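You operate a simulated robot arm through the tools that you are given. There is no shell and no other tool.

The job below is to be done with a simulated two-armed robot. You get a single attempt, and the scene is never put back.

Task
The grey strip tripped: move one lamp to the black strip and light all four.
Fine: mind the MAX on the strips; grey and black strips switched off while you move it; press the grey strip's reset once; leave the other controls.

The check looks at the end state, three seconds after you hand in, the way a careful person would. Anything else that was tipped, shoved, dropped, spilled or broken makes it a failure.

Robot
Two 7-joint arms with fingered hands on one trunk that stands fixed in place. Base frame: the origin is at the foot of the trunk, x ahead of it, y to its left, z up. Units: m, rad, N and s.
The left shoulder is at [0.05, 0.214, 0.869], the right one opposite. With the tool pointing down near the work surface each hand reaches from about 0.36 to 0.88 m from the base axis, measured 20 degrees to its own side. Payload 3 kg a hand.
The tool frame of a hand sits at the grasp point between the pads (the TCP): z along the fingers, y along the line on which they close. The tips reach 0.026 m beyond it. The gripper opens to 0.132 m. The gripper's body begins 0.073 m behind the TCP. The gripper is a hand of 3 fingers: y runs from the thumb to the fingers, the wrist lies at [0, 0, -0.229] in the tool frame.
Orientation is told as [roll, pitch, yaw] about the base's x, y, z axes, in that order, counted from this pose: with the fingers straight down and closing along the base's y, the tool's x points along the base's -x, its y along +y and its z along -z.

Tools
- The arms move only by the tool apply_moves. It takes "left_plan", "right_plan" or both (then of equal length, played together; a hand with none holds still); each is one flat list of numbers, 6 for each row, row after row: the shift along the base's x, y, z in units of 40 mm (1.0 is 40 mm), then the turn, a rotation vector about the base's x, y, z in units of 8 degrees (1.0 is 8 degrees). In form: [x, y, z, rx, ry, rz, x, y, z, rx, ry, rz, ...]. A call has 1 to 20 rows; each row shifts and turns the commanded pose from where the row before left it. A call with a number of a shift or a turn outside -1 to 1 is refused whole. Each row takes 0.2 s and may step no farther than 0.05 m and 0.15 rad from the row before; otherwise, the whole call is refused. A pose out of reach is approached as far as the arm can. The call stops where the force on the tool passes 40 N (or 10 N more than at its start, if that is more) or the arm is blocked; 0.2 s more then pass. In this call time passes only in rows, and 0.2 s behind the last. It gives the time, the measured TCP pose, the force on the tool (base axes), the opening and the grip force at its end, in the units of the frame above (readings bear some noise), with the torque about the TCP (base axes, N m) and any sound that the robot's microphone picked up.
- Cameras (640 x 400 px; columns grow to the right, rows downward): "scene" is now at [0.0169, -0.0513, 1.4984]; the picture's right is [-0.61, -0.79, 0.00], its down [-0.53, 0.41, -0.74] and it looks along [0.59, -0.45, -0.67] (base axes); focal length 332 px, centre (320, 200). "left" rides on the left gripper at [-0.061, 0.003, -0.092] in its tool frame; the picture's right is [-0.05, -1.00, 0.00], its down [0.83, -0.04, -0.56] and it looks along [0.55, -0.03, 0.83] (tool axes); focal length 230 px, centre (320, 200). "right" rides on the right gripper at [0.062, 0.003, -0.092] in its tool frame; the picture's right is [-0.05, 1.00, 0.00], its down [-0.83, -0.04, -0.56] and it looks along [-0.55, -0.03, 0.83] (tool axes); focal length 230 px, centre (320, 200). There is no depth. A picture from a camera that has moved, and an enlarged one, comes with that camera's place and axes in the base frame and with its lens.
- capture(camera): a new picture of that camera. The clock stands still meanwhile.
- move_fingers(finger1, finger2, thumb_bend, hand): sets how far each is bent, from 0 (flat) to 1 (curled in); at 0.3 the hand is open as for a grip, at 0.7 the pads meet at the TCP. One left out holds its place. A second passes; each finger stops where it meets its share of the squeeze, and holds until it gets a number again. It is the only way to open and close the hand. It gives what a move gives, with no picture; readings hold the bend of each and the force on the fingers (four entries, about 0 where the hand has none), thumb and palm.
- aim_head(pan, tilt): turns the head with the scene camera to pan (to the left, within 1.501 rad either way) and tilt (down, from -0.506 to 1.204), counted from straight ahead of the robot. It gives what a move gives.
- close_up(camera, box): a new picture of the part [left, top, right, bottom] of that camera's present view, enlarged. The clock stands still meanwhile.
- hand_in(): hands the job in; it is judged then, once.

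Places have to be worked out from the pictures, the camera data and where the tool is seen. Open the grippers and draw the arms clear of the work before you hand the job in, unless the task says otherwise.

The tools are called after "Emit:" as name(argument=value, ...) on one line, values as JSON. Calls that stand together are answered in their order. apply_moves: Moves the arms, as the interface text tells. Its arguments: {"type":"object","properties":{"left_plan":{"type":"array","items":{"type":"number"}},"right_plan":{"type":"array","items":{"type":"number"}}},"required":[]} The other tools are called the same way: move_fingers (finger1, finger2, thumb_bend, hand) moves the fingers one by one; aim_head (pan, tilt) turns the head that bears the scene camera; capture (camera) takes a picture; close_up (camera, box) takes an enlarged picture of a part of a camera's view; hand_in () hands the job in.

At the start:

```text
time_s: 0.0
left_ee_pos: [0.4347, -0.0334, 1.2118]
left_tcp_rot: [-0.001, -0.001, -0.427]
left_contact_force: [-0.4, -0.6, -0.2]
left_torque: [-0.04, -0.03, 0.01]
left_width: 0.1318
left_gripper_force: 0.1
left_shape: jaw
left_bend: [0.3, 0.3, 0.3]
left_finger forces: [0.1, 0.0, 0.0, 0.0, 0.0, 0.0]
right_ee_pos: [0.4161, -0.4734, 1.1416]
right_tcp_rot: [0.0, -0.001, -0.427]
right_contact_force: [-0.6, -0.7, -0.3]
right_torque: [-0.02, -0.02, -0.02]
right_width: 0.1319
right_gripper_force: 0.0
right_shape: jaw
right_bend: [0.3, 0.3, 0.3]
right_finger forces: [0.0, 0.1, 0.1, 0.0, 0.0, 0.0]
head pan, tilt: [-0.653, 0.735]
```

scene: 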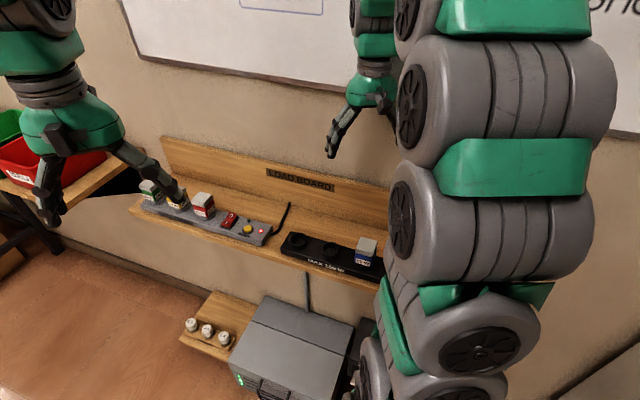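
right: 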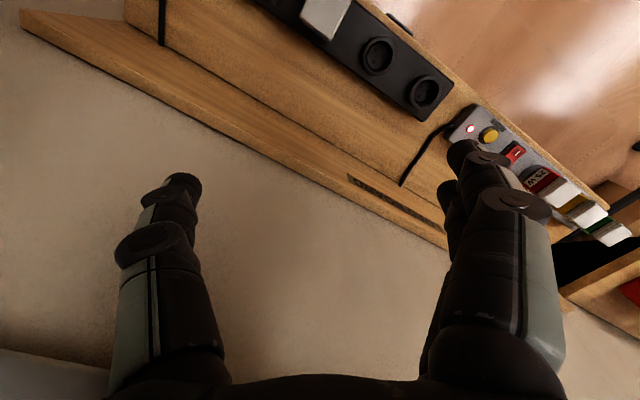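
left: 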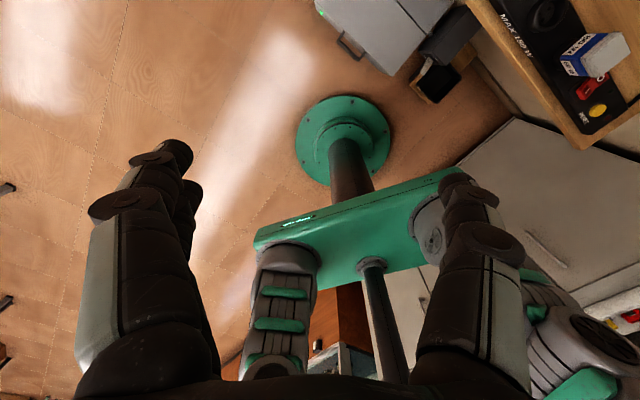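

I start by looking closely at the strips in the scene view to read the labels and find switches and reset buttons.

Emit:
close_up(camera="scene", box=[120, 160, 280, 260])

Emit:
close_up(camera="scene", box=[260, 190, 420, 290])

Emit:
close_up(camera="right", box=[430, 80, 640, 260])

Emit:
close_up(camera="left", box=[460, 0, 640, 130])

Emit:
close_up(camera="scene", box=[160, 280, 360, 400])

```text
4.00 times, centred on (200, 210) of scene
camera zoom: at [0.0169, -0.0513, 1.4984], right [-0.61, -0.79, 0.0], down [-0.53, 0.41, -0.74], along [0.59, -0.45, -0.67], focal length 1326 px, centre (800, 160)
```

zoom: 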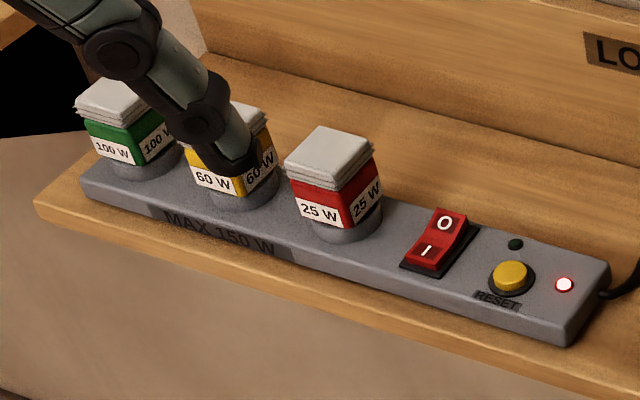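

```text
4.00 times, centred on (340, 240) of scene
camera zoom: at [0.0169, -0.0513, 1.4984], right [-0.61, -0.79, 0.0], down [-0.53, 0.41, -0.74], along [0.59, -0.45, -0.67], focal length 1326 px, centre (240, 40)
```

zoom: 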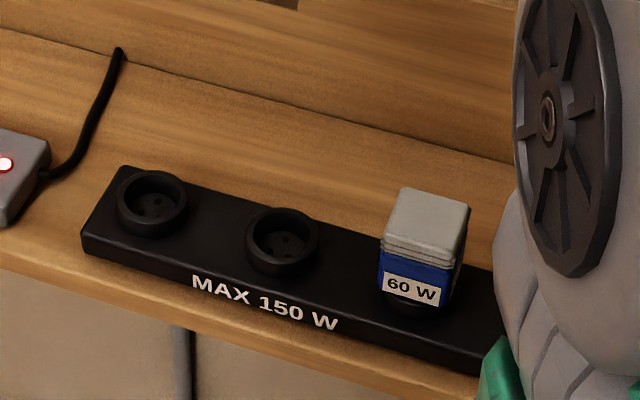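

```text
2.22 times, centred on (535, 170) of right
camera zoom: at [0.3615, -0.4447, 1.2334], right [0.46, 0.89, 0.0], down [0.74, -0.38, 0.56], along [0.49, -0.26, -0.83], focal length 511 px, centre (-158, 267)
```

zoom: 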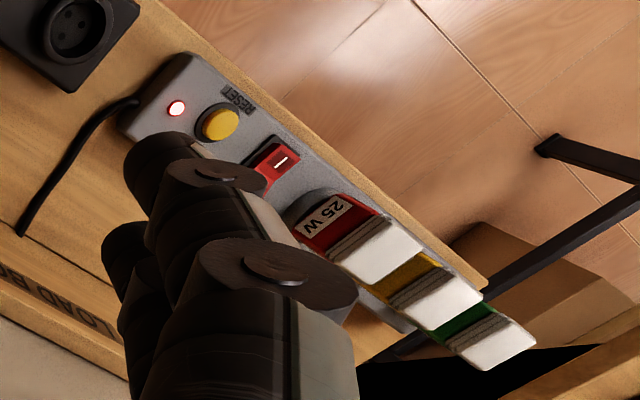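

```text
3.08 times, centred on (550, 65) of left
camera zoom: at [0.4913, -0.0567, 1.3041], right [-0.37, -0.93, 0.0], down [-0.77, 0.3, 0.56], along [-0.52, 0.2, -0.83], focal length 708 px, centre (-388, 615)
```

zoom: 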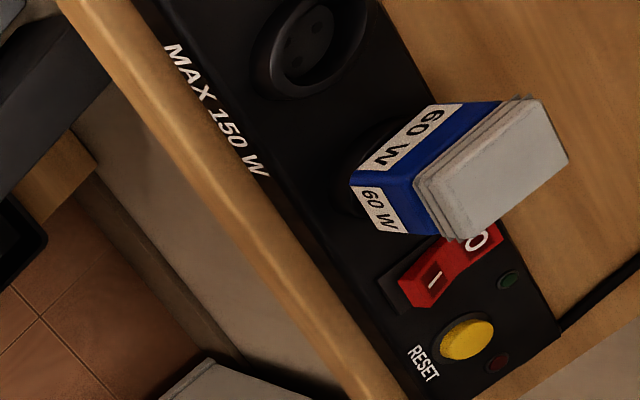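

```text
3.20 times, centred on (260, 340) of scene
camera zoom: at [0.0169, -0.0513, 1.4984], right [-0.61, -0.79, 0.0], down [-0.53, 0.41, -0.74], along [0.59, -0.45, -0.67], focal length 1061 px, centre (512, -248)
```

zoom: 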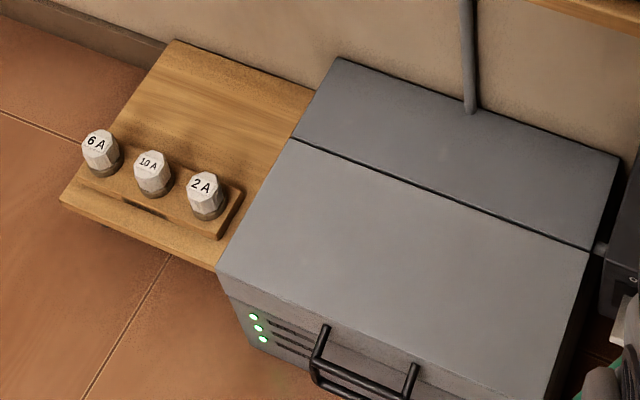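

The 25/60/100 W lamps on the grey strip add up to 185 W, over the 150 W limit. Black carries 60 W, so only the yellow 60 W lamp can move, giving 125 W on grey and 120 W on black. Before I move any arm I turn the head to see what stands on the left side.

Emit:
aim_head(pan=0.1, tilt=0.6)

Emit:
capture(camera="scene")

```text
time_s: 1.1
left_ee_pos: [0.4343, -0.0319, 1.2121]
left_tcp_rot: [0.0, 0.0, -0.425]
left_contact_force: [0.2, 0.9, -0.3]
left_torque: [0.0, 0.0, 0.04]
left_width: 0.1322
left_gripper_force: 0.1
left_shape: jaw
left_bend: [0.3, 0.3, 0.3]
left_finger forces: [0.0, 0.0, 0.1, 0.0, 0.0, 0.0]
right_ee_pos: [0.4151, -0.4735, 1.1425]
right_tcp_rot: [0.0, 0.0, -0.425]
right_contact_force: [-0.3, 0.2, 0.2]
right_torque: [0.01, 0.03, -0.02]
right_width: 0.1316
right_gripper_force: 0.0
right_shape: jaw
right_bend: [0.3, 0.3, 0.3]
right_finger forces: [0.0, 0.0, 0.1, 0.0, 0.0, 0.0]
head pan, tilt: [0.099, 0.6]
```

```text
taken
```

scene: 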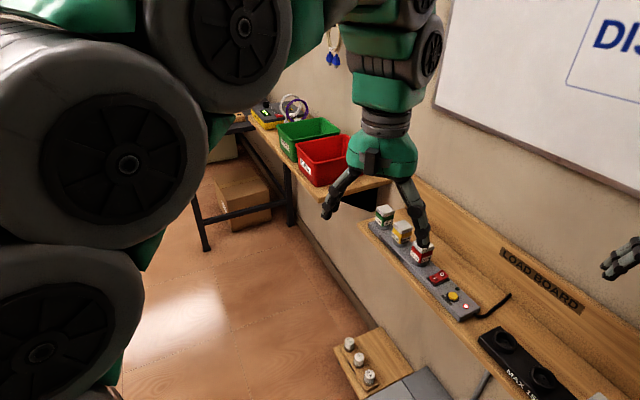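

The left side is open floor with nothing near hand height. I draw the left hand about 0.24 m left, and bring the right hand over the gap between the strips, turning it so its fingers close across the strip.

Emit:
apply_moves(left_plan=[-0.1, 0.8, 0, 0, 0, 0, -0.1, 0.8, 0, 0, 0, 0, -0.1, 0.8, 0, 0, 0, 0, -0.1, 0.8, 0, 0, 0, 0, -0.1, 0.8, 0, 0, 0, 0, -0.1, 0.8, 0, 0, 0, 0, -0.1, 0.8, 0, 0, 0, 0, -0.1, 0.8, 0, 0, 0, 0], right_plan=[0.2, 0.54, 0, 0, 0, 0.89, 0.2, 0.54, 0, 0, 0, 0.89, 0.2, 0.54, 0, 0, 0, 0.89, 0.2, 0.54, 0, 0, 0, 0.89, 0.2, 0.54, 0, 0, 0, 0.89, 0.2, 0.54, 0, 0, 0, 0.89, 0.2, 0.54, 0, 0, 0, 0.89, 0.2, 0.54, 0, 0, 0, 0.89])

Emit:
capture(camera="right")

Emit:
capture(camera="scene")

```text
time_s: 2.9
left_ee_pos: [0.4012, 0.2231, 1.2118]
left_tcp_rot: [-0.002, 0.001, -0.427]
left_contact_force: [0.8, 0.6, -0.8]
left_torque: [0.01, -0.02, -0.03]
left_width: 0.1319
left_gripper_force: 0.0
left_shape: jaw
left_bend: [0.3, 0.3, 0.3]
left_finger forces: [0.0, 0.1, 0.0, 0.1, 0.1, 0.1]
right_ee_pos: [0.4815, -0.3029, 1.1416]
right_tcp_rot: [0.001, 0.0, 0.569]
right_contact_force: [-0.4, -0.1, 0.2]
right_torque: [-0.03, -0.03, -0.01]
right_width: 0.132
right_gripper_force: 0.0
right_shape: jaw
right_bend: [0.3, 0.3, 0.3]
right_finger forces: [0.0, 0.0, 0.1, 0.0, 0.1, 0.0]
head pan, tilt: [0.099, 0.6]
```

```text
taken
camera right: at [0.4285, -0.3317, 1.2334], right [-0.49, 0.87, 0.0], down [0.72, 0.41, 0.56], along [0.48, 0.27, -0.83], focal length 230 px, centre (320, 200)
```

right: 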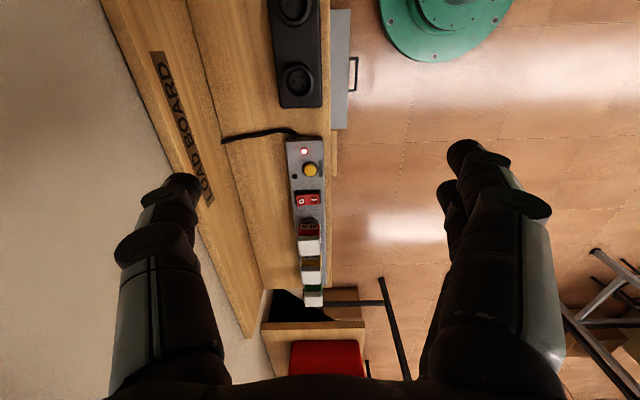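

```text
taken
```

scene: 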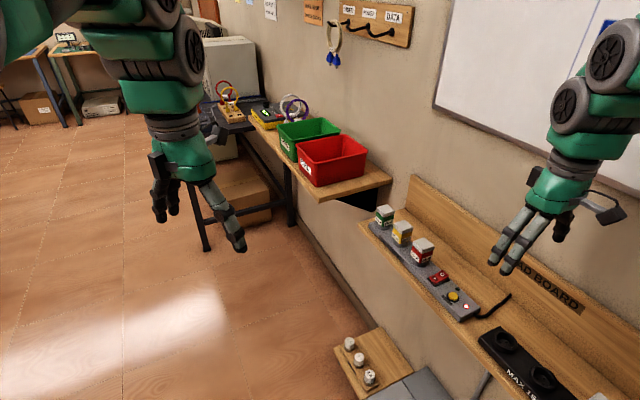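

The right camera now looks along the grey strip and the hand is well aligned with it. I zoom in on the rockers, LEDs and plugs.

Emit:
close_up(camera="right", box=[250, 120, 370, 220])

Emit:
close_up(camera="right", box=[260, 200, 360, 320])

Emit:
close_up(camera="scene", box=[355, 190, 515, 330])

Emit:
close_up(camera="scene", box=[460, 120, 640, 290])

```text
4.00 times, centred on (310, 170) of right
camera zoom: at [0.4285, -0.3317, 1.2334], right [-0.49, 0.87, 0.0], down [0.72, 0.41, 0.56], along [0.48, 0.27, -0.83], focal length 920 px, centre (360, 320)
```

zoom: 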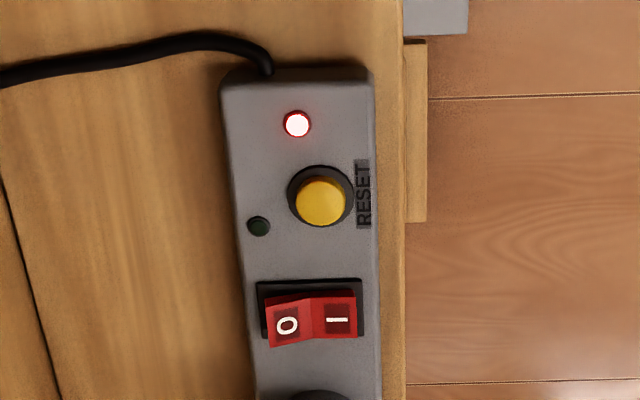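

```text
3.33 times, centred on (310, 260) of right
camera zoom: at [0.4285, -0.3317, 1.2334], right [-0.49, 0.87, 0.0], down [0.72, 0.41, 0.56], along [0.48, 0.27, -0.83], focal length 767 px, centre (353, 0)
```

zoom: 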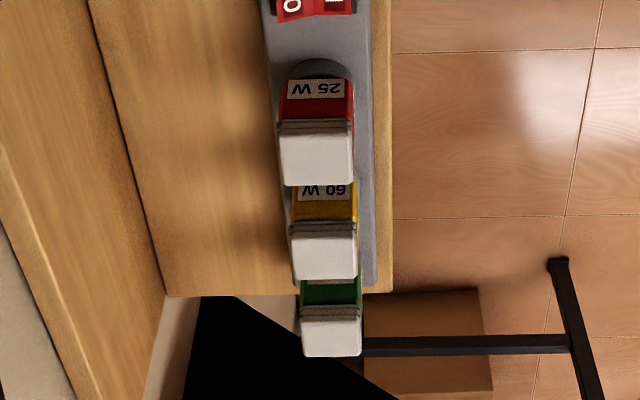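

```text
2.86 times, centred on (435, 260) of scene
camera zoom: at [0.0385, 0.0082, 1.51], right [0.1, -1.0, 0.0], down [-0.56, -0.06, -0.83], along [0.82, 0.08, -0.56], focal length 947 px, centre (-9, 29)
```

zoom: 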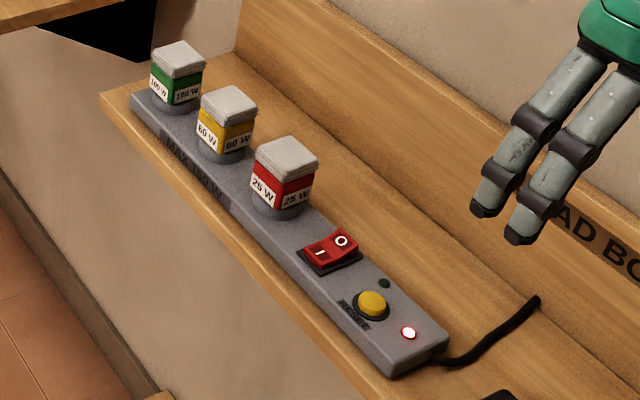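

```text
2.35 times, centred on (550, 205) of scene
camera zoom: at [0.0385, 0.0082, 1.51], right [0.1, -1.0, 0.0], down [-0.56, -0.06, -0.83], along [0.82, 0.08, -0.56], focal length 780 px, centre (-221, 188)
```

zoom: 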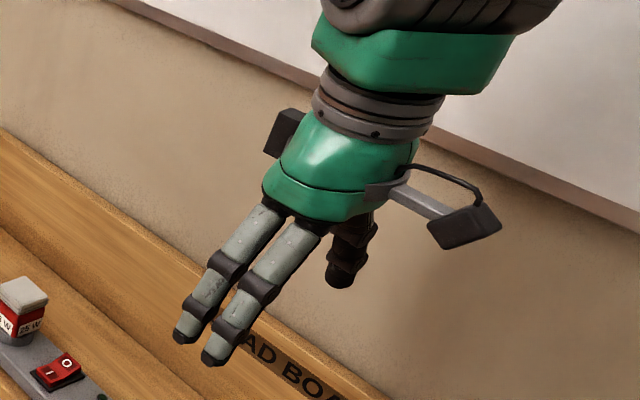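

On the grey strip the O end of the rocker stands up and the I end is pressed, so it is on and tripped. Next I check the black strip's rocker by turning the head toward it.

Emit:
aim_head(pan=-0.75, tilt=0.9)

Emit:
capture(camera="scene")

Emit:
close_up(camera="right", box=[250, 0, 350, 120])

```text
time_s: 4.1
left_ee_pos: [0.403, 0.2219, 1.2119]
left_tcp_rot: [0.001, 0.0, -0.425]
left_contact_force: [-0.1, -0.2, -0.5]
left_torque: [0.0, -0.02, 0.03]
left_width: 0.1319
left_gripper_force: 0.0
left_shape: jaw
left_bend: [0.3, 0.3, 0.3]
left_finger forces: [0.0, 0.0, 0.1, 0.0, 0.0, 0.0]
right_ee_pos: [0.4819, -0.3016, 1.1417]
right_tcp_rot: [0.0, -0.001, 0.568]
right_contact_force: [0.2, 0.0, -0.3]
right_torque: [0.0, -0.03, 0.0]
right_width: 0.1318
right_gripper_force: 0.0
right_shape: jaw
right_bend: [0.3, 0.3, 0.3]
right_finger forces: [0.0, 0.0, 0.0, 0.0, 0.0, 0.0]
head pan, tilt: [-0.75, 0.901]
```

```text
taken
```

scene: 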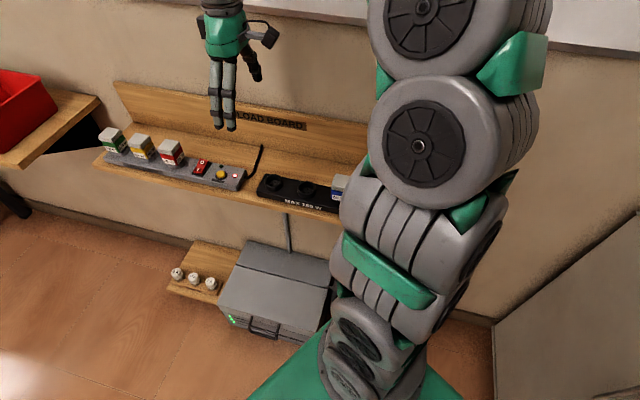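

```text
3.33 times, centred on (300, 60) of right
camera zoom: at [0.4284, -0.3318, 1.2334], right [-0.49, 0.87, 0.0], down [0.72, 0.41, 0.56], along [0.48, 0.27, -0.83], focal length 767 px, centre (387, 667)
```

zoom: 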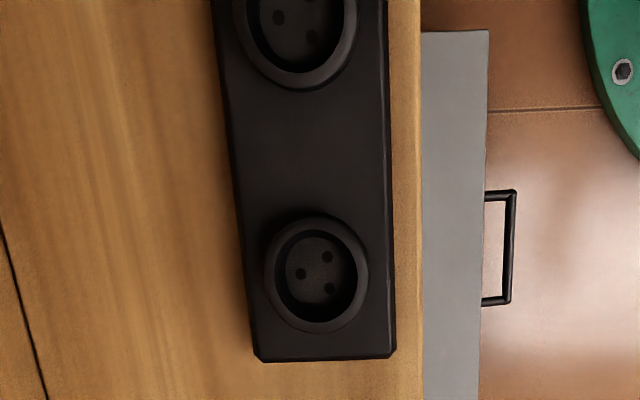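

The black rocker is hidden behind the arm, so I slide the right hand back along the strip at the same height to look at it from above.

Emit:
apply_moves(right_plan=[-0.875, -0.56, 0, 0, 0, 0, -0.875, -0.56, 0, 0, 0, 0, -0.875, -0.56, 0, 0, 0, 0, -0.875, -0.56, 0, 0, 0, 0, -0.5, -0.3, 0, 0, 0, 0])

Emit:
capture(camera="right")

Emit:
close_up(camera="right", box=[250, 0, 370, 150])

```text
time_s: 5.3
left_ee_pos: [0.4021, 0.2219, 1.2108]
left_tcp_rot: [0.0, -0.001, -0.427]
left_contact_force: [0.7, -0.1, -0.8]
left_torque: [0.01, -0.04, 0.04]
left_width: 0.1316
left_gripper_force: 0.0
left_shape: jaw
left_bend: [0.3, 0.3, 0.3]
left_finger forces: [0.0, 0.1, 0.1, 0.0, 0.1, 0.0]
right_ee_pos: [0.319, -0.3996, 1.1408]
right_tcp_rot: [-0.001, -0.002, 0.568]
right_contact_force: [0.7, 0.6, -0.1]
right_torque: [-0.01, 0.01, 0.01]
right_width: 0.1319
right_gripper_force: 0.1
right_shape: jaw
right_bend: [0.3, 0.3, 0.3]
right_finger forces: [0.0, 0.0, 0.1, 0.1, 0.0, 0.0]
head pan, tilt: [-0.75, 0.901]
```

```text
taken
camera right: at [0.2655, -0.429, 1.2327], right [-0.49, 0.87, 0.0], down [0.72, 0.41, 0.56], along [0.48, 0.27, -0.83], focal length 230 px, centre (320, 200)
```

right: 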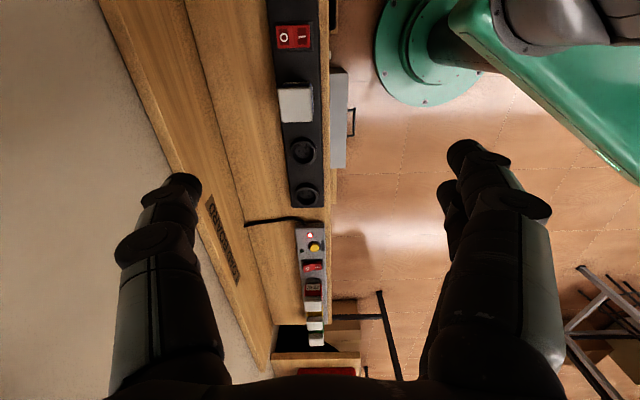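

```text
2.67 times, centred on (310, 75) of right
camera zoom: at [0.2655, -0.429, 1.2327], right [-0.49, 0.87, 0.0], down [0.72, 0.41, 0.56], along [0.48, 0.27, -0.83], focal length 614 px, centre (347, 533)
```

zoom: 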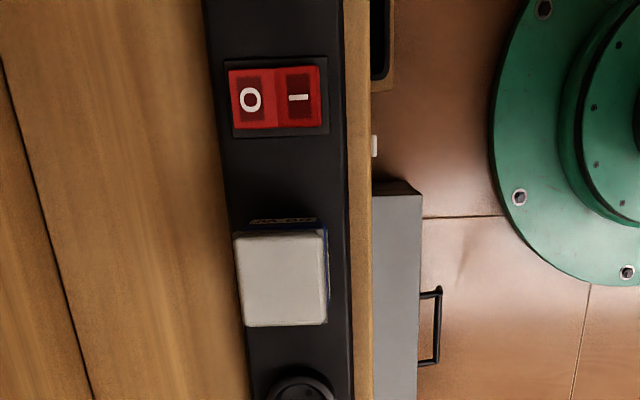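

The black rocker is seen almost straight from above; I enlarge it further to judge which end is raised.

Emit:
close_up(camera="right", box=[265, 10, 325, 60])

Emit:
close_up(camera="right", box=[280, 220, 340, 280])

Emit:
capture(camera="scene")

```text
8.00 times, centred on (295, 35) of right
camera zoom: at [0.2655, -0.429, 1.2327], right [-0.49, 0.87, 0.0], down [0.72, 0.41, 0.56], along [0.48, 0.27, -0.83], focal length 1841 px, centre (520, 1520)
```

zoom: 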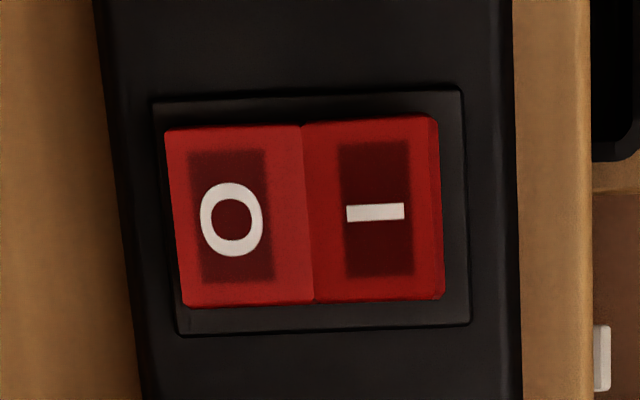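

```text
6.67 times, centred on (310, 250) of right
camera zoom: at [0.2655, -0.429, 1.2327], right [-0.49, 0.87, 0.0], down [0.72, 0.41, 0.56], along [0.48, 0.27, -0.83], focal length 1534 px, centre (387, -133)
```

zoom: 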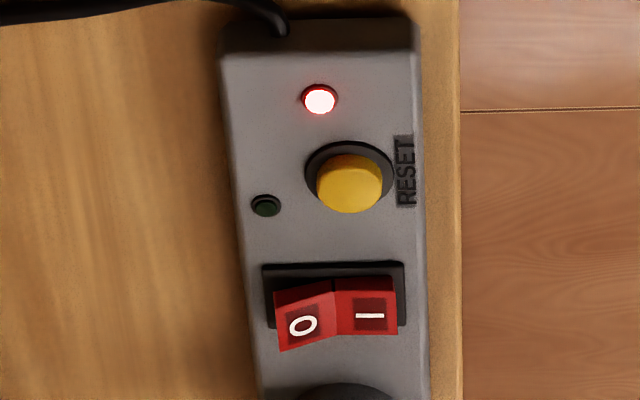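

```text
taken
```

scene: 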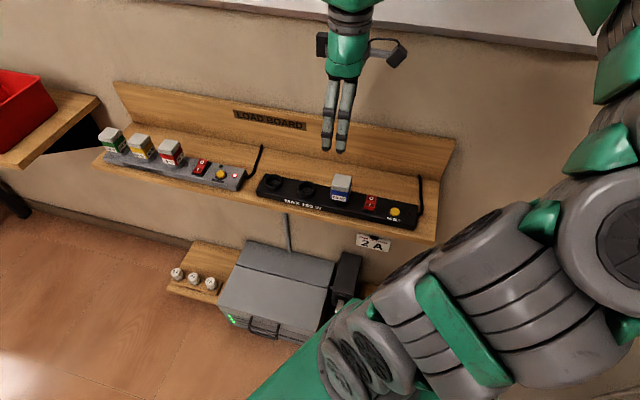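

From here the head camera sees the whole board, including a "2 A" plate below the black strip. I zoom in on those details.

Emit:
close_up(camera="scene", box=[320, 165, 440, 260])

Emit:
close_up(camera="scene", box=[90, 120, 260, 200])

Emit:
close_up(camera="scene", box=[240, 160, 350, 230])

Emit:
close_up(camera="scene", box=[160, 220, 400, 360])

```text
4.21 times, centred on (380, 212) of scene
camera zoom: at [0.0058, -0.0521, 1.4852], right [-0.68, -0.73, 0.0], down [-0.57, 0.53, -0.62], along [0.45, -0.42, -0.78], focal length 1396 px, centre (67, 147)
```

zoom: 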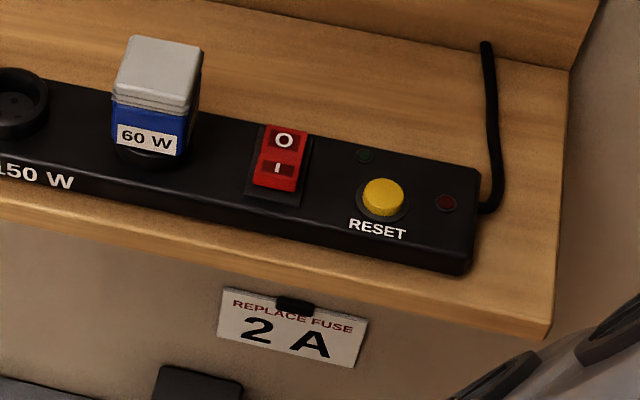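

```text
3.76 times, centred on (175, 160) of scene
camera zoom: at [0.0058, -0.0521, 1.4852], right [-0.68, -0.73, 0.0], down [-0.57, 0.53, -0.62], along [0.45, -0.42, -0.78], focal length 1248 px, centre (866, 351)
```

zoom: 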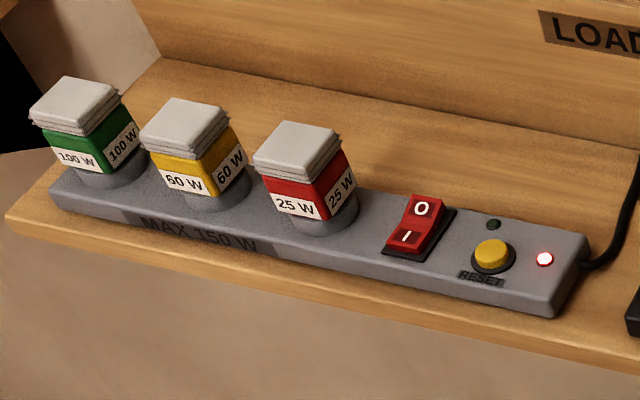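

```text
5.71 times, centred on (295, 195) of scene
camera zoom: at [0.0058, -0.0521, 1.4852], right [-0.68, -0.73, 0.0], down [-0.57, 0.53, -0.62], along [0.45, -0.42, -0.78], focal length 1895 px, centre (463, 229)
```

zoom: 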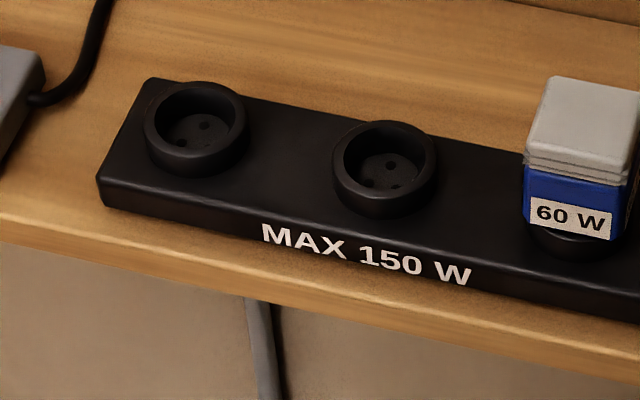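

```text
2.67 times, centred on (280, 290) of scene
camera zoom: at [0.0058, -0.0521, 1.4852], right [-0.68, -0.73, 0.0], down [-0.57, 0.53, -0.62], along [0.45, -0.42, -0.78], focal length 884 px, centre (427, -40)
```

zoom: 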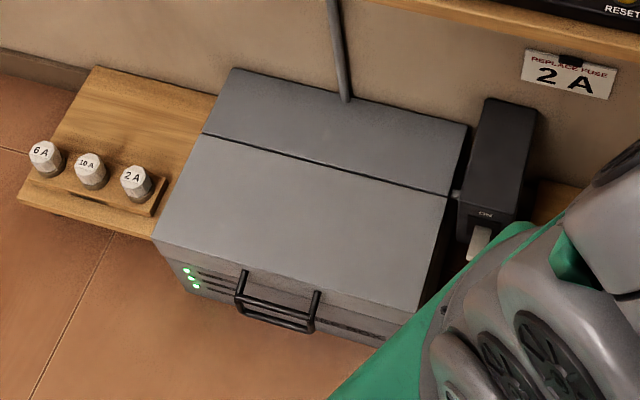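

Black has O pressed and both lamps of the strip dark, so it is already off. I place the grey rocker's O end near (0.658, -0.241, 0.875), the reset near (0.591, -0.258, 0.876) and the yellow plug near (0.775, -0.153, top 0.93). I close the hand to make a blunt pusher and move it above the grey rocker for a closer look.

Emit:
move_fingers(hand="right", finger1=0.7, finger2=0.7, thumb_bend=0.7)

Emit:
apply_moves(right_plan=[0.84, 0.41, -0.25, 0, 0, -0.013, 0.84, 0.41, -0.25, 0, 0, -0.013, 0.84, 0.41, -0.25, 0, 0, -0.013, 0.84, 0.41, -0.25, 0, 0, -0.013, 0.84, 0.41, -0.25, 0, 0, -0.013, 0.84, 0.41, -0.25, 0, 0, -0.013, 0.84, 0.41, -0.25, 0, 0, -0.013, 0.84, 0.41, -0.25, 0, 0, -0.013, 0.84, 0.41, -0.25, 0, 0, -0.013, 0.84, 0.41, -0.25, 0, 0, -0.013])

Emit:
capture(camera="right")

Emit:
capture(camera="scene")

```text
time_s: 6.3
left_ee_pos: [0.4021, 0.2219, 1.212]
left_tcp_rot: [-0.001, 0.0, -0.426]
left_contact_force: [-0.4, 0.1, 0.4]
left_torque: [0.02, 0.01, -0.06]
left_width: 0.1321
left_gripper_force: 0.0
left_shape: jaw
left_bend: [0.3, 0.3, 0.3]
left_finger forces: [0.0, 0.0, 0.0, 0.1, 0.0, 0.0]
right_ee_pos: [0.3191, -0.3997, 1.1412]
right_tcp_rot: [-0.002, 0.001, 0.567]
right_contact_force: [1.1, 0.1, 1.3]
right_torque: [0.01, 0.0, 0.0]
right_width: 0.0062
right_gripper_force: 0.0
right_shape: fingers
right_bend: [0.7, 0.7, 0.7]
right_finger forces: [0.0, 0.0, 0.0, 0.0, 0.1, 0.0]
head pan, tilt: [-0.75, 0.901]
```

```text
time_s: 8.5
left_ee_pos: [0.4008, 0.2228, 1.2121]
left_tcp_rot: [0.0, 0.0, -0.427]
left_contact_force: [0.2, -0.9, -0.9]
left_torque: [0.0, -0.01, 0.01]
left_width: 0.1318
left_gripper_force: 0.1
left_shape: jaw
left_bend: [0.3, 0.3, 0.3]
left_finger forces: [0.1, 0.1, 0.1, 0.1, 0.1, 0.0]
right_ee_pos: [0.6579, -0.2385, 1.0401]
right_tcp_rot: [-0.001, 0.0, 0.549]
right_contact_force: [-0.5, 0.5, 0.2]
right_torque: [0.01, 0.0, 0.01]
right_width: 0.0061
right_gripper_force: 0.1
right_shape: fingers
right_bend: [0.7, 0.7, 0.7]
right_finger forces: [0.1, 0.0, 0.1, 0.1, 0.0, 0.1]
head pan, tilt: [-0.75, 0.901]
```

```text
taken
camera right: at [0.6033, -0.2682, 1.1314], right [-0.48, 0.88, 0.0], down [0.73, 0.4, 0.55], along [0.49, 0.27, -0.83], focal length 230 px, centre (320, 200)
```

right: 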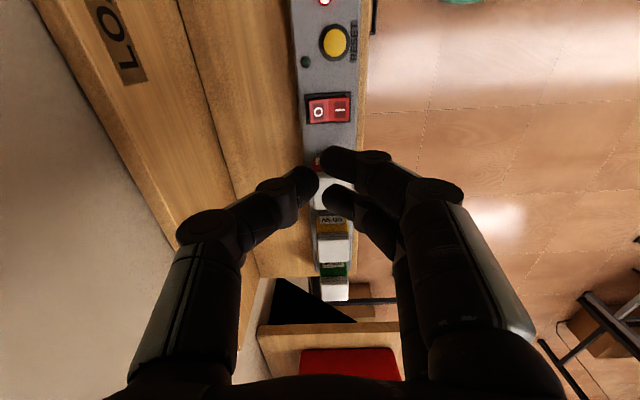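

```text
taken
```

scene: 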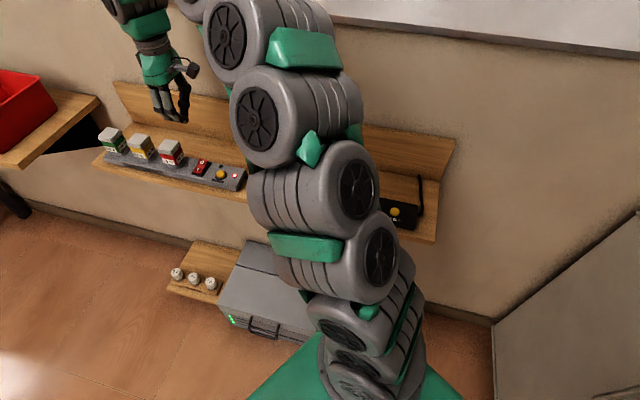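

The closed fingertips hang clear above the strip, with the rocker just behind them in view. I enlarge the view to fix the rocker and strip alignment.

Emit:
close_up(camera="right", box=[270, 0, 390, 150])

Emit:
close_up(camera="scene", box=[90, 50, 260, 200])

```text
2.67 times, centred on (330, 75) of right
camera zoom: at [0.6033, -0.2682, 1.1314], right [-0.48, 0.88, 0.0], down [0.73, 0.4, 0.55], along [0.49, 0.27, -0.83], focal length 614 px, centre (293, 533)
```

zoom: 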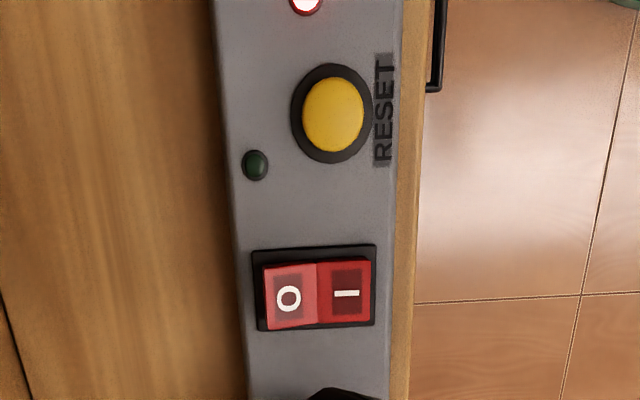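

```text
2.67 times, centred on (175, 125) of scene
camera zoom: at [0.0058, -0.0521, 1.4852], right [-0.68, -0.73, 0.0], down [-0.57, 0.53, -0.62], along [0.45, -0.42, -0.78], focal length 884 px, centre (707, 400)
```

zoom: 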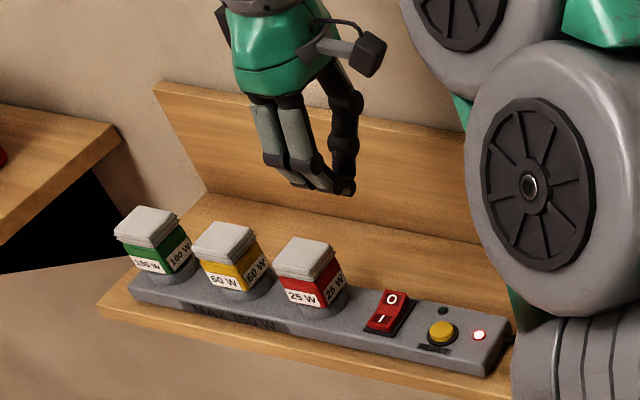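

The rocker frame centres on about (0.651, -0.232), and the O half runs about 0.022 m toward the wall. The thumb sits on the tool's centre line and matches the rocker's width, so I open only the two fingers and press with the thumb alone; first I check how that looks.

Emit:
move_fingers(hand="right", finger1=0.3, finger2=0.3)

Emit:
capture(camera="right")

Emit:
close_up(camera="scene", box=[90, 50, 260, 200])

```text
time_s: 9.5
left_ee_pos: [0.4028, 0.2216, 1.2117]
left_tcp_rot: [0.001, -0.001, -0.425]
left_contact_force: [0.1, -0.2, 0.4]
left_torque: [-0.02, -0.01, -0.01]
left_width: 0.1317
left_gripper_force: 0.0
left_shape: jaw
left_bend: [0.3, 0.3, 0.3]
left_finger forces: [0.0, 0.0, 0.1, 0.0, 0.0, 0.1]
right_ee_pos: [0.6562, -0.239, 1.0412]
right_tcp_rot: [-0.001, -0.001, 0.55]
right_contact_force: [-1.0, -0.2, 0.5]
right_torque: [0.01, 0.02, 0.0]
right_width: 0.0688
right_gripper_force: 0.1
right_shape: fingers
right_bend: [0.3, 0.3, 0.7]
right_finger forces: [0.0, 0.0, 0.0, 0.0, 0.0, 0.0]
head pan, tilt: [-0.75, 0.901]
```

```text
taken
camera right: at [0.603, -0.2686, 1.1321], right [-0.48, 0.88, 0.0], down [0.73, 0.4, 0.56], along [0.49, 0.27, -0.83], focal length 230 px, centre (320, 200)
```

right: 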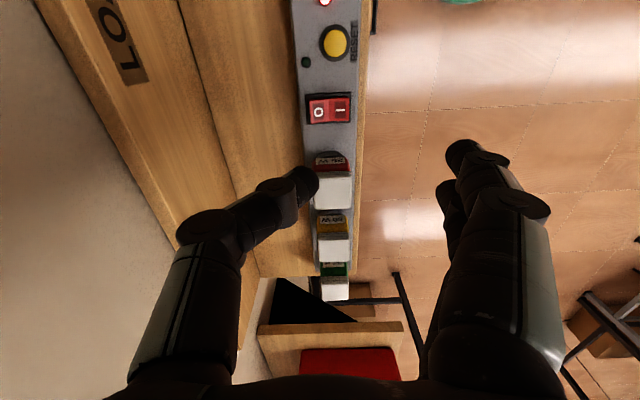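

```text
2.67 times, centred on (175, 125) of scene
camera zoom: at [0.0058, -0.0521, 1.4852], right [-0.68, -0.73, 0.0], down [-0.57, 0.53, -0.62], along [0.45, -0.42, -0.78], focal length 884 px, centre (707, 400)
```

zoom: 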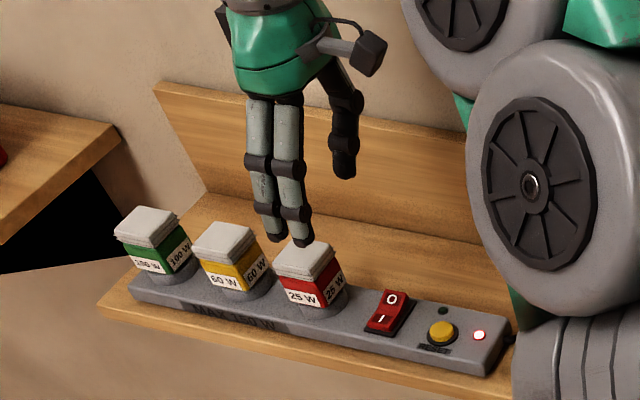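

The thumb tip is now alone on the centre line and the fingers hang in front, where they will pass clear of the shelf edge. I lower straight down to about 2 cm above the O end.

Emit:
apply_moves(right_plan=[0, 0, -1, 0, 0, 0, 0, 0, -1, 0, 0, 0, 0, 0, -0.85, 0, 0, 0])

Emit:
capture(camera="right")

Emit:
close_up(camera="scene", box=[120, 80, 260, 200])

```text
time_s: 10.3
left_ee_pos: [0.4028, 0.2221, 1.2125]
left_tcp_rot: [0.0, 0.0, -0.425]
left_contact_force: [-1.1, -0.4, 0.4]
left_torque: [0.01, -0.02, -0.01]
left_width: 0.1319
left_gripper_force: 0.0
left_shape: jaw
left_bend: [0.3, 0.3, 0.3]
left_finger forces: [0.0, 0.0, 0.0, 0.0, 0.1, 0.1]
right_ee_pos: [0.6578, -0.2411, 0.9285]
right_tcp_rot: [-0.001, -0.003, 0.553]
right_contact_force: [-0.2, 0.3, 0.2]
right_torque: [-0.01, 0.0, -0.01]
right_width: 0.0688
right_gripper_force: 0.0
right_shape: fingers
right_bend: [0.3, 0.3, 0.7]
right_finger forces: [0.0, 0.1, 0.0, 0.0, 0.1, 0.1]
head pan, tilt: [-0.75, 0.901]
```

```text
taken
camera right: at [0.6042, -0.2698, 1.0202], right [-0.48, 0.88, 0.0], down [0.73, 0.4, 0.56], along [0.49, 0.26, -0.83], focal length 230 px, centre (320, 200)
```

right: 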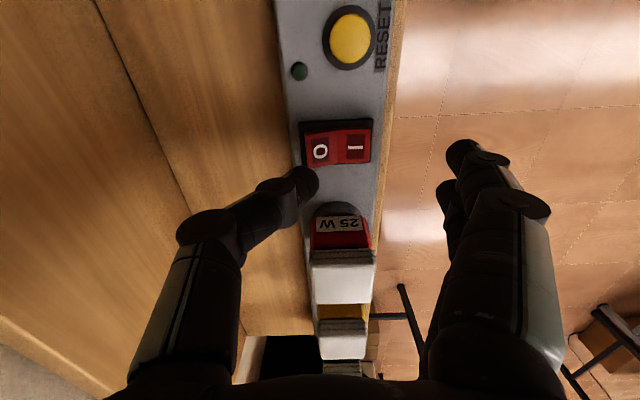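

```text
3.33 times, centred on (190, 140) of scene
camera zoom: at [0.0058, -0.0521, 1.4852], right [-0.68, -0.73, 0.0], down [-0.57, 0.53, -0.62], along [0.45, -0.42, -0.78], focal length 1105 px, centre (753, 400)
```

zoom: 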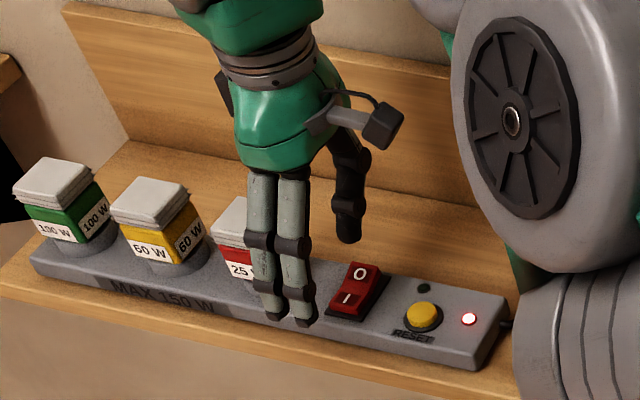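

My rays put the O label at about (0.655, -0.242), so the thumb is a few millimetres too far toward the red plug. I correct by -5 mm in x while descending to just above it.

Emit:
apply_moves(right_plan=[-0.125, 0.01, -0.2, 0, 0, 0, 0, 0, -0.2, 0, 0, 0])

Emit:
close_up(camera="scene", box=[160, 110, 240, 180])

Emit:
close_up(camera="right", box=[240, 80, 400, 220])

```text
time_s: 10.9
left_ee_pos: [0.4021, 0.2214, 1.2108]
left_tcp_rot: [-0.001, 0.0, -0.428]
left_contact_force: [0.2, 0.2, -0.2]
left_torque: [0.04, 0.03, -0.02]
left_width: 0.1317
left_gripper_force: 0.0
left_shape: jaw
left_bend: [0.3, 0.3, 0.3]
left_finger forces: [0.1, 0.0, 0.0, 0.0, 0.1, 0.0]
right_ee_pos: [0.6519, -0.2396, 0.9117]
right_tcp_rot: [-0.001, 0.003, 0.55]
right_contact_force: [-0.3, 0.0, 0.0]
right_torque: [0.03, 0.01, -0.06]
right_width: 0.0689
right_gripper_force: 0.0
right_shape: fingers
right_bend: [0.3, 0.3, 0.7]
right_finger forces: [0.0, 0.0, 0.0, 0.0, 0.0, 0.0]
head pan, tilt: [-0.75, 0.901]
```

```text
5.71 times, centred on (200, 145) of scene
camera zoom: at [0.0058, -0.0521, 1.4852], right [-0.68, -0.73, 0.0], down [-0.57, 0.53, -0.62], along [0.45, -0.42, -0.78], focal length 1895 px, centre (1006, 514)
```

zoom: 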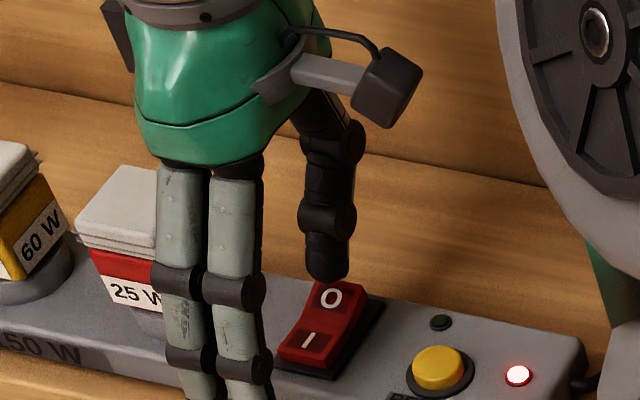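

```text
2.86 times, centred on (320, 150) of right
camera zoom: at [0.5979, -0.2681, 1.004], right [-0.48, 0.88, 0.0], down [0.73, 0.4, 0.55], along [0.49, 0.27, -0.83], focal length 657 px, centre (320, 343)
```

zoom: 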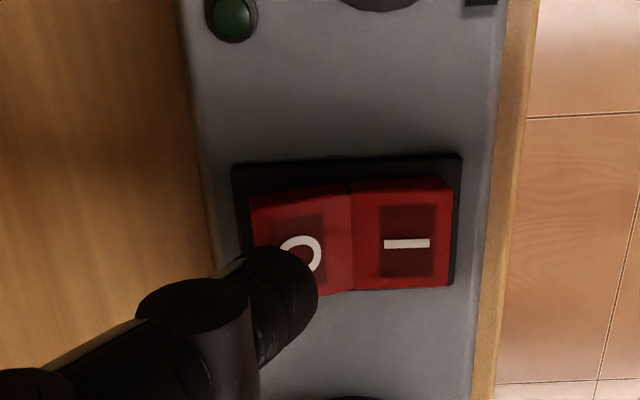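

The thumb tip hovers over the O half, still about 4 mm toward the red plug. I shift it back by that and press down in small steps.

Emit:
apply_moves(right_plan=[-0.085, -0.05, 0, 0, 0, 0, 0, 0, -0.1, 0, 0, 0, 0, 0, -0.1, 0, 0, 0, 0, 0, -0.1, 0, 0, 0])

Emit:
close_up(camera="scene", box=[160, 110, 240, 180])

Emit:
close_up(camera="right", box=[240, 80, 400, 220])

```text
time_s: 11.9
left_ee_pos: [0.4022, 0.2214, 1.2119]
left_tcp_rot: [0.001, 0.001, -0.43]
left_contact_force: [0.9, 0.8, 0.4]
left_torque: [-0.01, 0.0, -0.01]
left_width: 0.1319
left_gripper_force: 0.0
left_shape: jaw
left_bend: [0.3, 0.3, 0.3]
left_finger forces: [0.1, 0.0, 0.0, 0.1, 0.0, 0.1]
right_ee_pos: [0.6475, -0.2408, 0.9002]
right_tcp_rot: [-0.002, -0.004, 0.55]
right_contact_force: [1.4, -3.4, 14.3]
right_torque: [-0.22, -0.11, 0.0]
right_width: 0.0676
right_gripper_force: 7.5
right_shape: fingers
right_bend: [0.3, 0.3, 0.71]
right_finger forces: [0.0, 0.0, 0.0, 0.0, 14.5, 0.0]
head pan, tilt: [-0.75, 0.901]
```

```text
5.71 times, centred on (200, 145) of scene
camera zoom: at [0.0056, -0.0521, 1.4852], right [-0.68, -0.73, 0.0], down [-0.57, 0.53, -0.62], along [0.45, -0.42, -0.78], focal length 1895 px, centre (1006, 514)
```

zoom: 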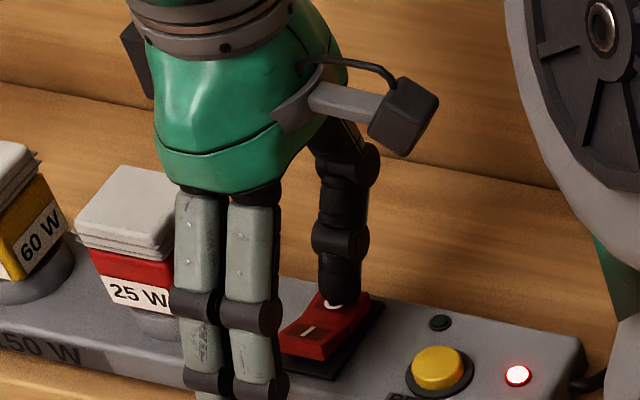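

```text
2.86 times, centred on (320, 150) of right
camera zoom: at [0.5942, -0.2698, 0.9916], right [-0.48, 0.88, 0.0], down [0.73, 0.4, 0.56], along [0.49, 0.26, -0.83], focal length 657 px, centre (320, 343)
```

zoom: 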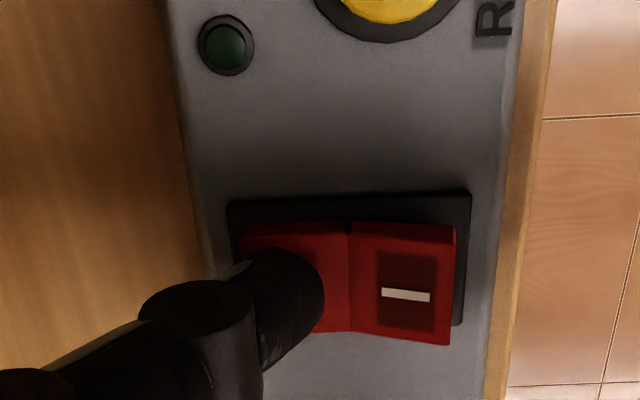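

The rocker has flipped: the I end now stands up, with 14 N on the thumb. I lift straight up and check that it stays at O.

Emit:
apply_moves(right_plan=[0, 0, 0.5, 0, 0, 0, 0, 0, 1, 0, 0, 0, 0, 0, 1, 0, 0, 0])

Emit:
close_up(camera="scene", box=[90, 90, 250, 200])

Emit:
close_up(camera="right", box=[250, 0, 400, 140])

Emit:
capture(camera="right")

```text
time_s: 12.7
left_ee_pos: [0.4012, 0.2217, 1.2111]
left_tcp_rot: [0.001, 0.001, -0.426]
left_contact_force: [-1.3, -0.5, -0.6]
left_torque: [-0.01, 0.0, 0.02]
left_width: 0.1317
left_gripper_force: 0.3
left_shape: jaw
left_bend: [0.3, 0.3, 0.3]
left_finger forces: [0.0, 0.1, 0.0, 0.0, 0.0, 0.0]
right_ee_pos: [0.6449, -0.2386, 1.0032]
right_tcp_rot: [-0.002, -0.002, 0.55]
right_contact_force: [0.2, -0.5, -0.8]
right_torque: [0.01, -0.01, 0.02]
right_width: 0.0689
right_gripper_force: 0.0
right_shape: fingers
right_bend: [0.3, 0.3, 0.7]
right_finger forces: [0.0, 0.0, 0.0, 0.0, 0.0, 0.1]
head pan, tilt: [-0.75, 0.901]
```

```text
3.64 times, centred on (170, 145) of scene
camera zoom: at [0.0058, -0.0521, 1.4852], right [-0.68, -0.73, 0.0], down [-0.57, 0.53, -0.62], along [0.45, -0.42, -0.78], focal length 1206 px, centre (866, 400)
```

zoom: 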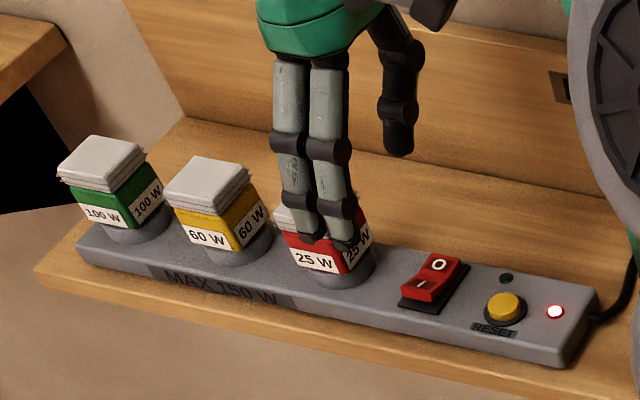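

```text
2.86 times, centred on (325, 70) of right
camera zoom: at [0.5908, -0.2677, 1.0944], right [-0.48, 0.88, 0.0], down [0.73, 0.4, 0.56], along [0.49, 0.27, -0.83], focal length 657 px, centre (306, 571)
```

zoom: 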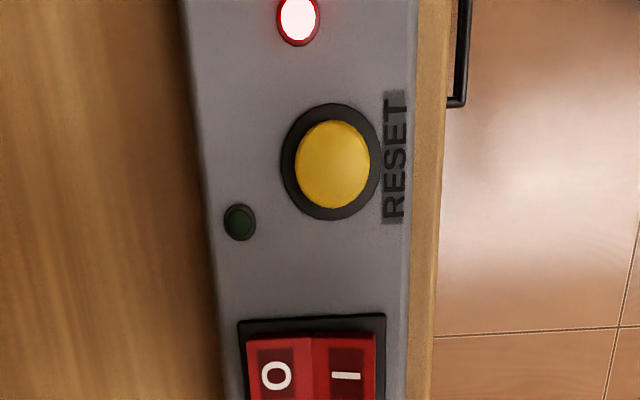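

```text
taken
camera right: at [0.5908, -0.2677, 1.0944], right [-0.48, 0.88, 0.0], down [0.73, 0.4, 0.56], along [0.49, 0.27, -0.83], focal length 230 px, centre (320, 200)
```

right: 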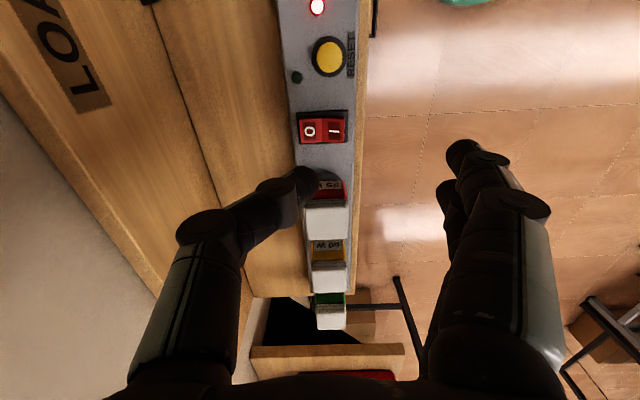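

The grey rocker now rests at O like the black one, so both strips are off. I open the thumb and move above the yellow plug, high enough to clear the plug tops.

Emit:
move_fingers(hand="right", finger1=0.3, finger2=0.3, thumb_bend=0.3)

Emit:
apply_moves(right_plan=[0.4, 0.26, 0.5, 0, 0, 0, 0.81, 0.53, 0.2, 0, 0, 0, 0.81, 0.53, 0.2, 0, 0, 0, 0.81, 0.53, 0, 0, 0, 0, 0.4, 0.26, 0, 0, 0, 0])

Emit:
capture(camera="right")

Emit:
close_up(camera="scene", box=[70, 60, 250, 200])

```text
time_s: 13.7
left_ee_pos: [0.4018, 0.2224, 1.2118]
left_tcp_rot: [0.0, 0.0, -0.426]
left_contact_force: [-1.3, 0.0, 0.2]
left_torque: [0.0, 0.03, -0.01]
left_width: 0.1317
left_gripper_force: 0.2
left_shape: jaw
left_bend: [0.3, 0.3, 0.3]
left_finger forces: [0.1, 0.0, 0.0, 0.0, 0.1, 0.0]
right_ee_pos: [0.6442, -0.2381, 1.0032]
right_tcp_rot: [0.001, 0.0, 0.551]
right_contact_force: [0.0, 0.2, -0.3]
right_torque: [-0.01, -0.02, -0.01]
right_width: 0.134
right_gripper_force: 0.2
right_shape: fingers
right_bend: [0.3, 0.3, 0.3]
right_finger forces: [0.1, 0.0, 0.1, 0.0, 0.0, 0.0]
head pan, tilt: [-0.75, 0.901]
```

```text
time_s: 14.9
left_ee_pos: [0.4011, 0.2217, 1.2125]
left_tcp_rot: [0.0, 0.001, -0.426]
left_contact_force: [0.7, -0.1, 0.7]
left_torque: [-0.01, -0.02, -0.01]
left_width: 0.132
left_gripper_force: 0.1
left_shape: jaw
left_bend: [0.3, 0.3, 0.3]
left_finger forces: [0.0, 0.1, 0.0, 0.0, 0.0, 0.0]
right_ee_pos: [0.7762, -0.1547, 1.0371]
right_tcp_rot: [-0.002, 0.0, 0.55]
right_contact_force: [0.3, -0.5, -0.6]
right_torque: [0.01, 0.02, -0.03]
right_width: 0.1342
right_gripper_force: 0.1
right_shape: fingers
right_bend: [0.3, 0.3, 0.3]
right_finger forces: [0.1, 0.0, 0.0, 0.0, 0.0, 0.0]
head pan, tilt: [-0.75, 0.901]
```

```text
taken
camera right: at [0.7223, -0.1829, 1.1285], right [-0.48, 0.88, 0.0], down [0.73, 0.4, 0.56], along [0.49, 0.27, -0.83], focal length 230 px, centre (320, 200)
```

right: 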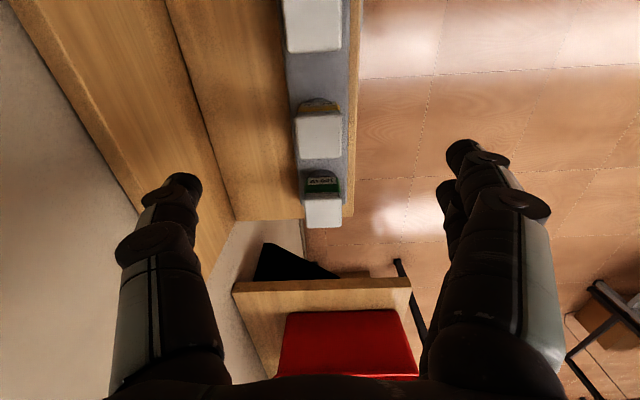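

```text
2.86 times, centred on (160, 130) of scene
camera zoom: at [0.0059, -0.0521, 1.4852], right [-0.68, -0.73, 0.0], down [-0.57, 0.53, -0.62], along [0.45, -0.42, -0.78], focal length 947 px, centre (777, 400)
```

zoom: 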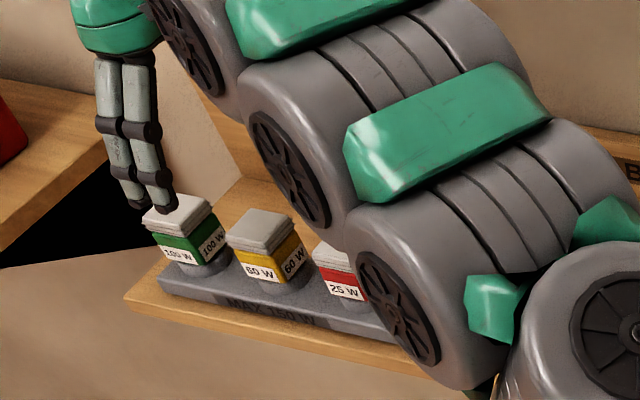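

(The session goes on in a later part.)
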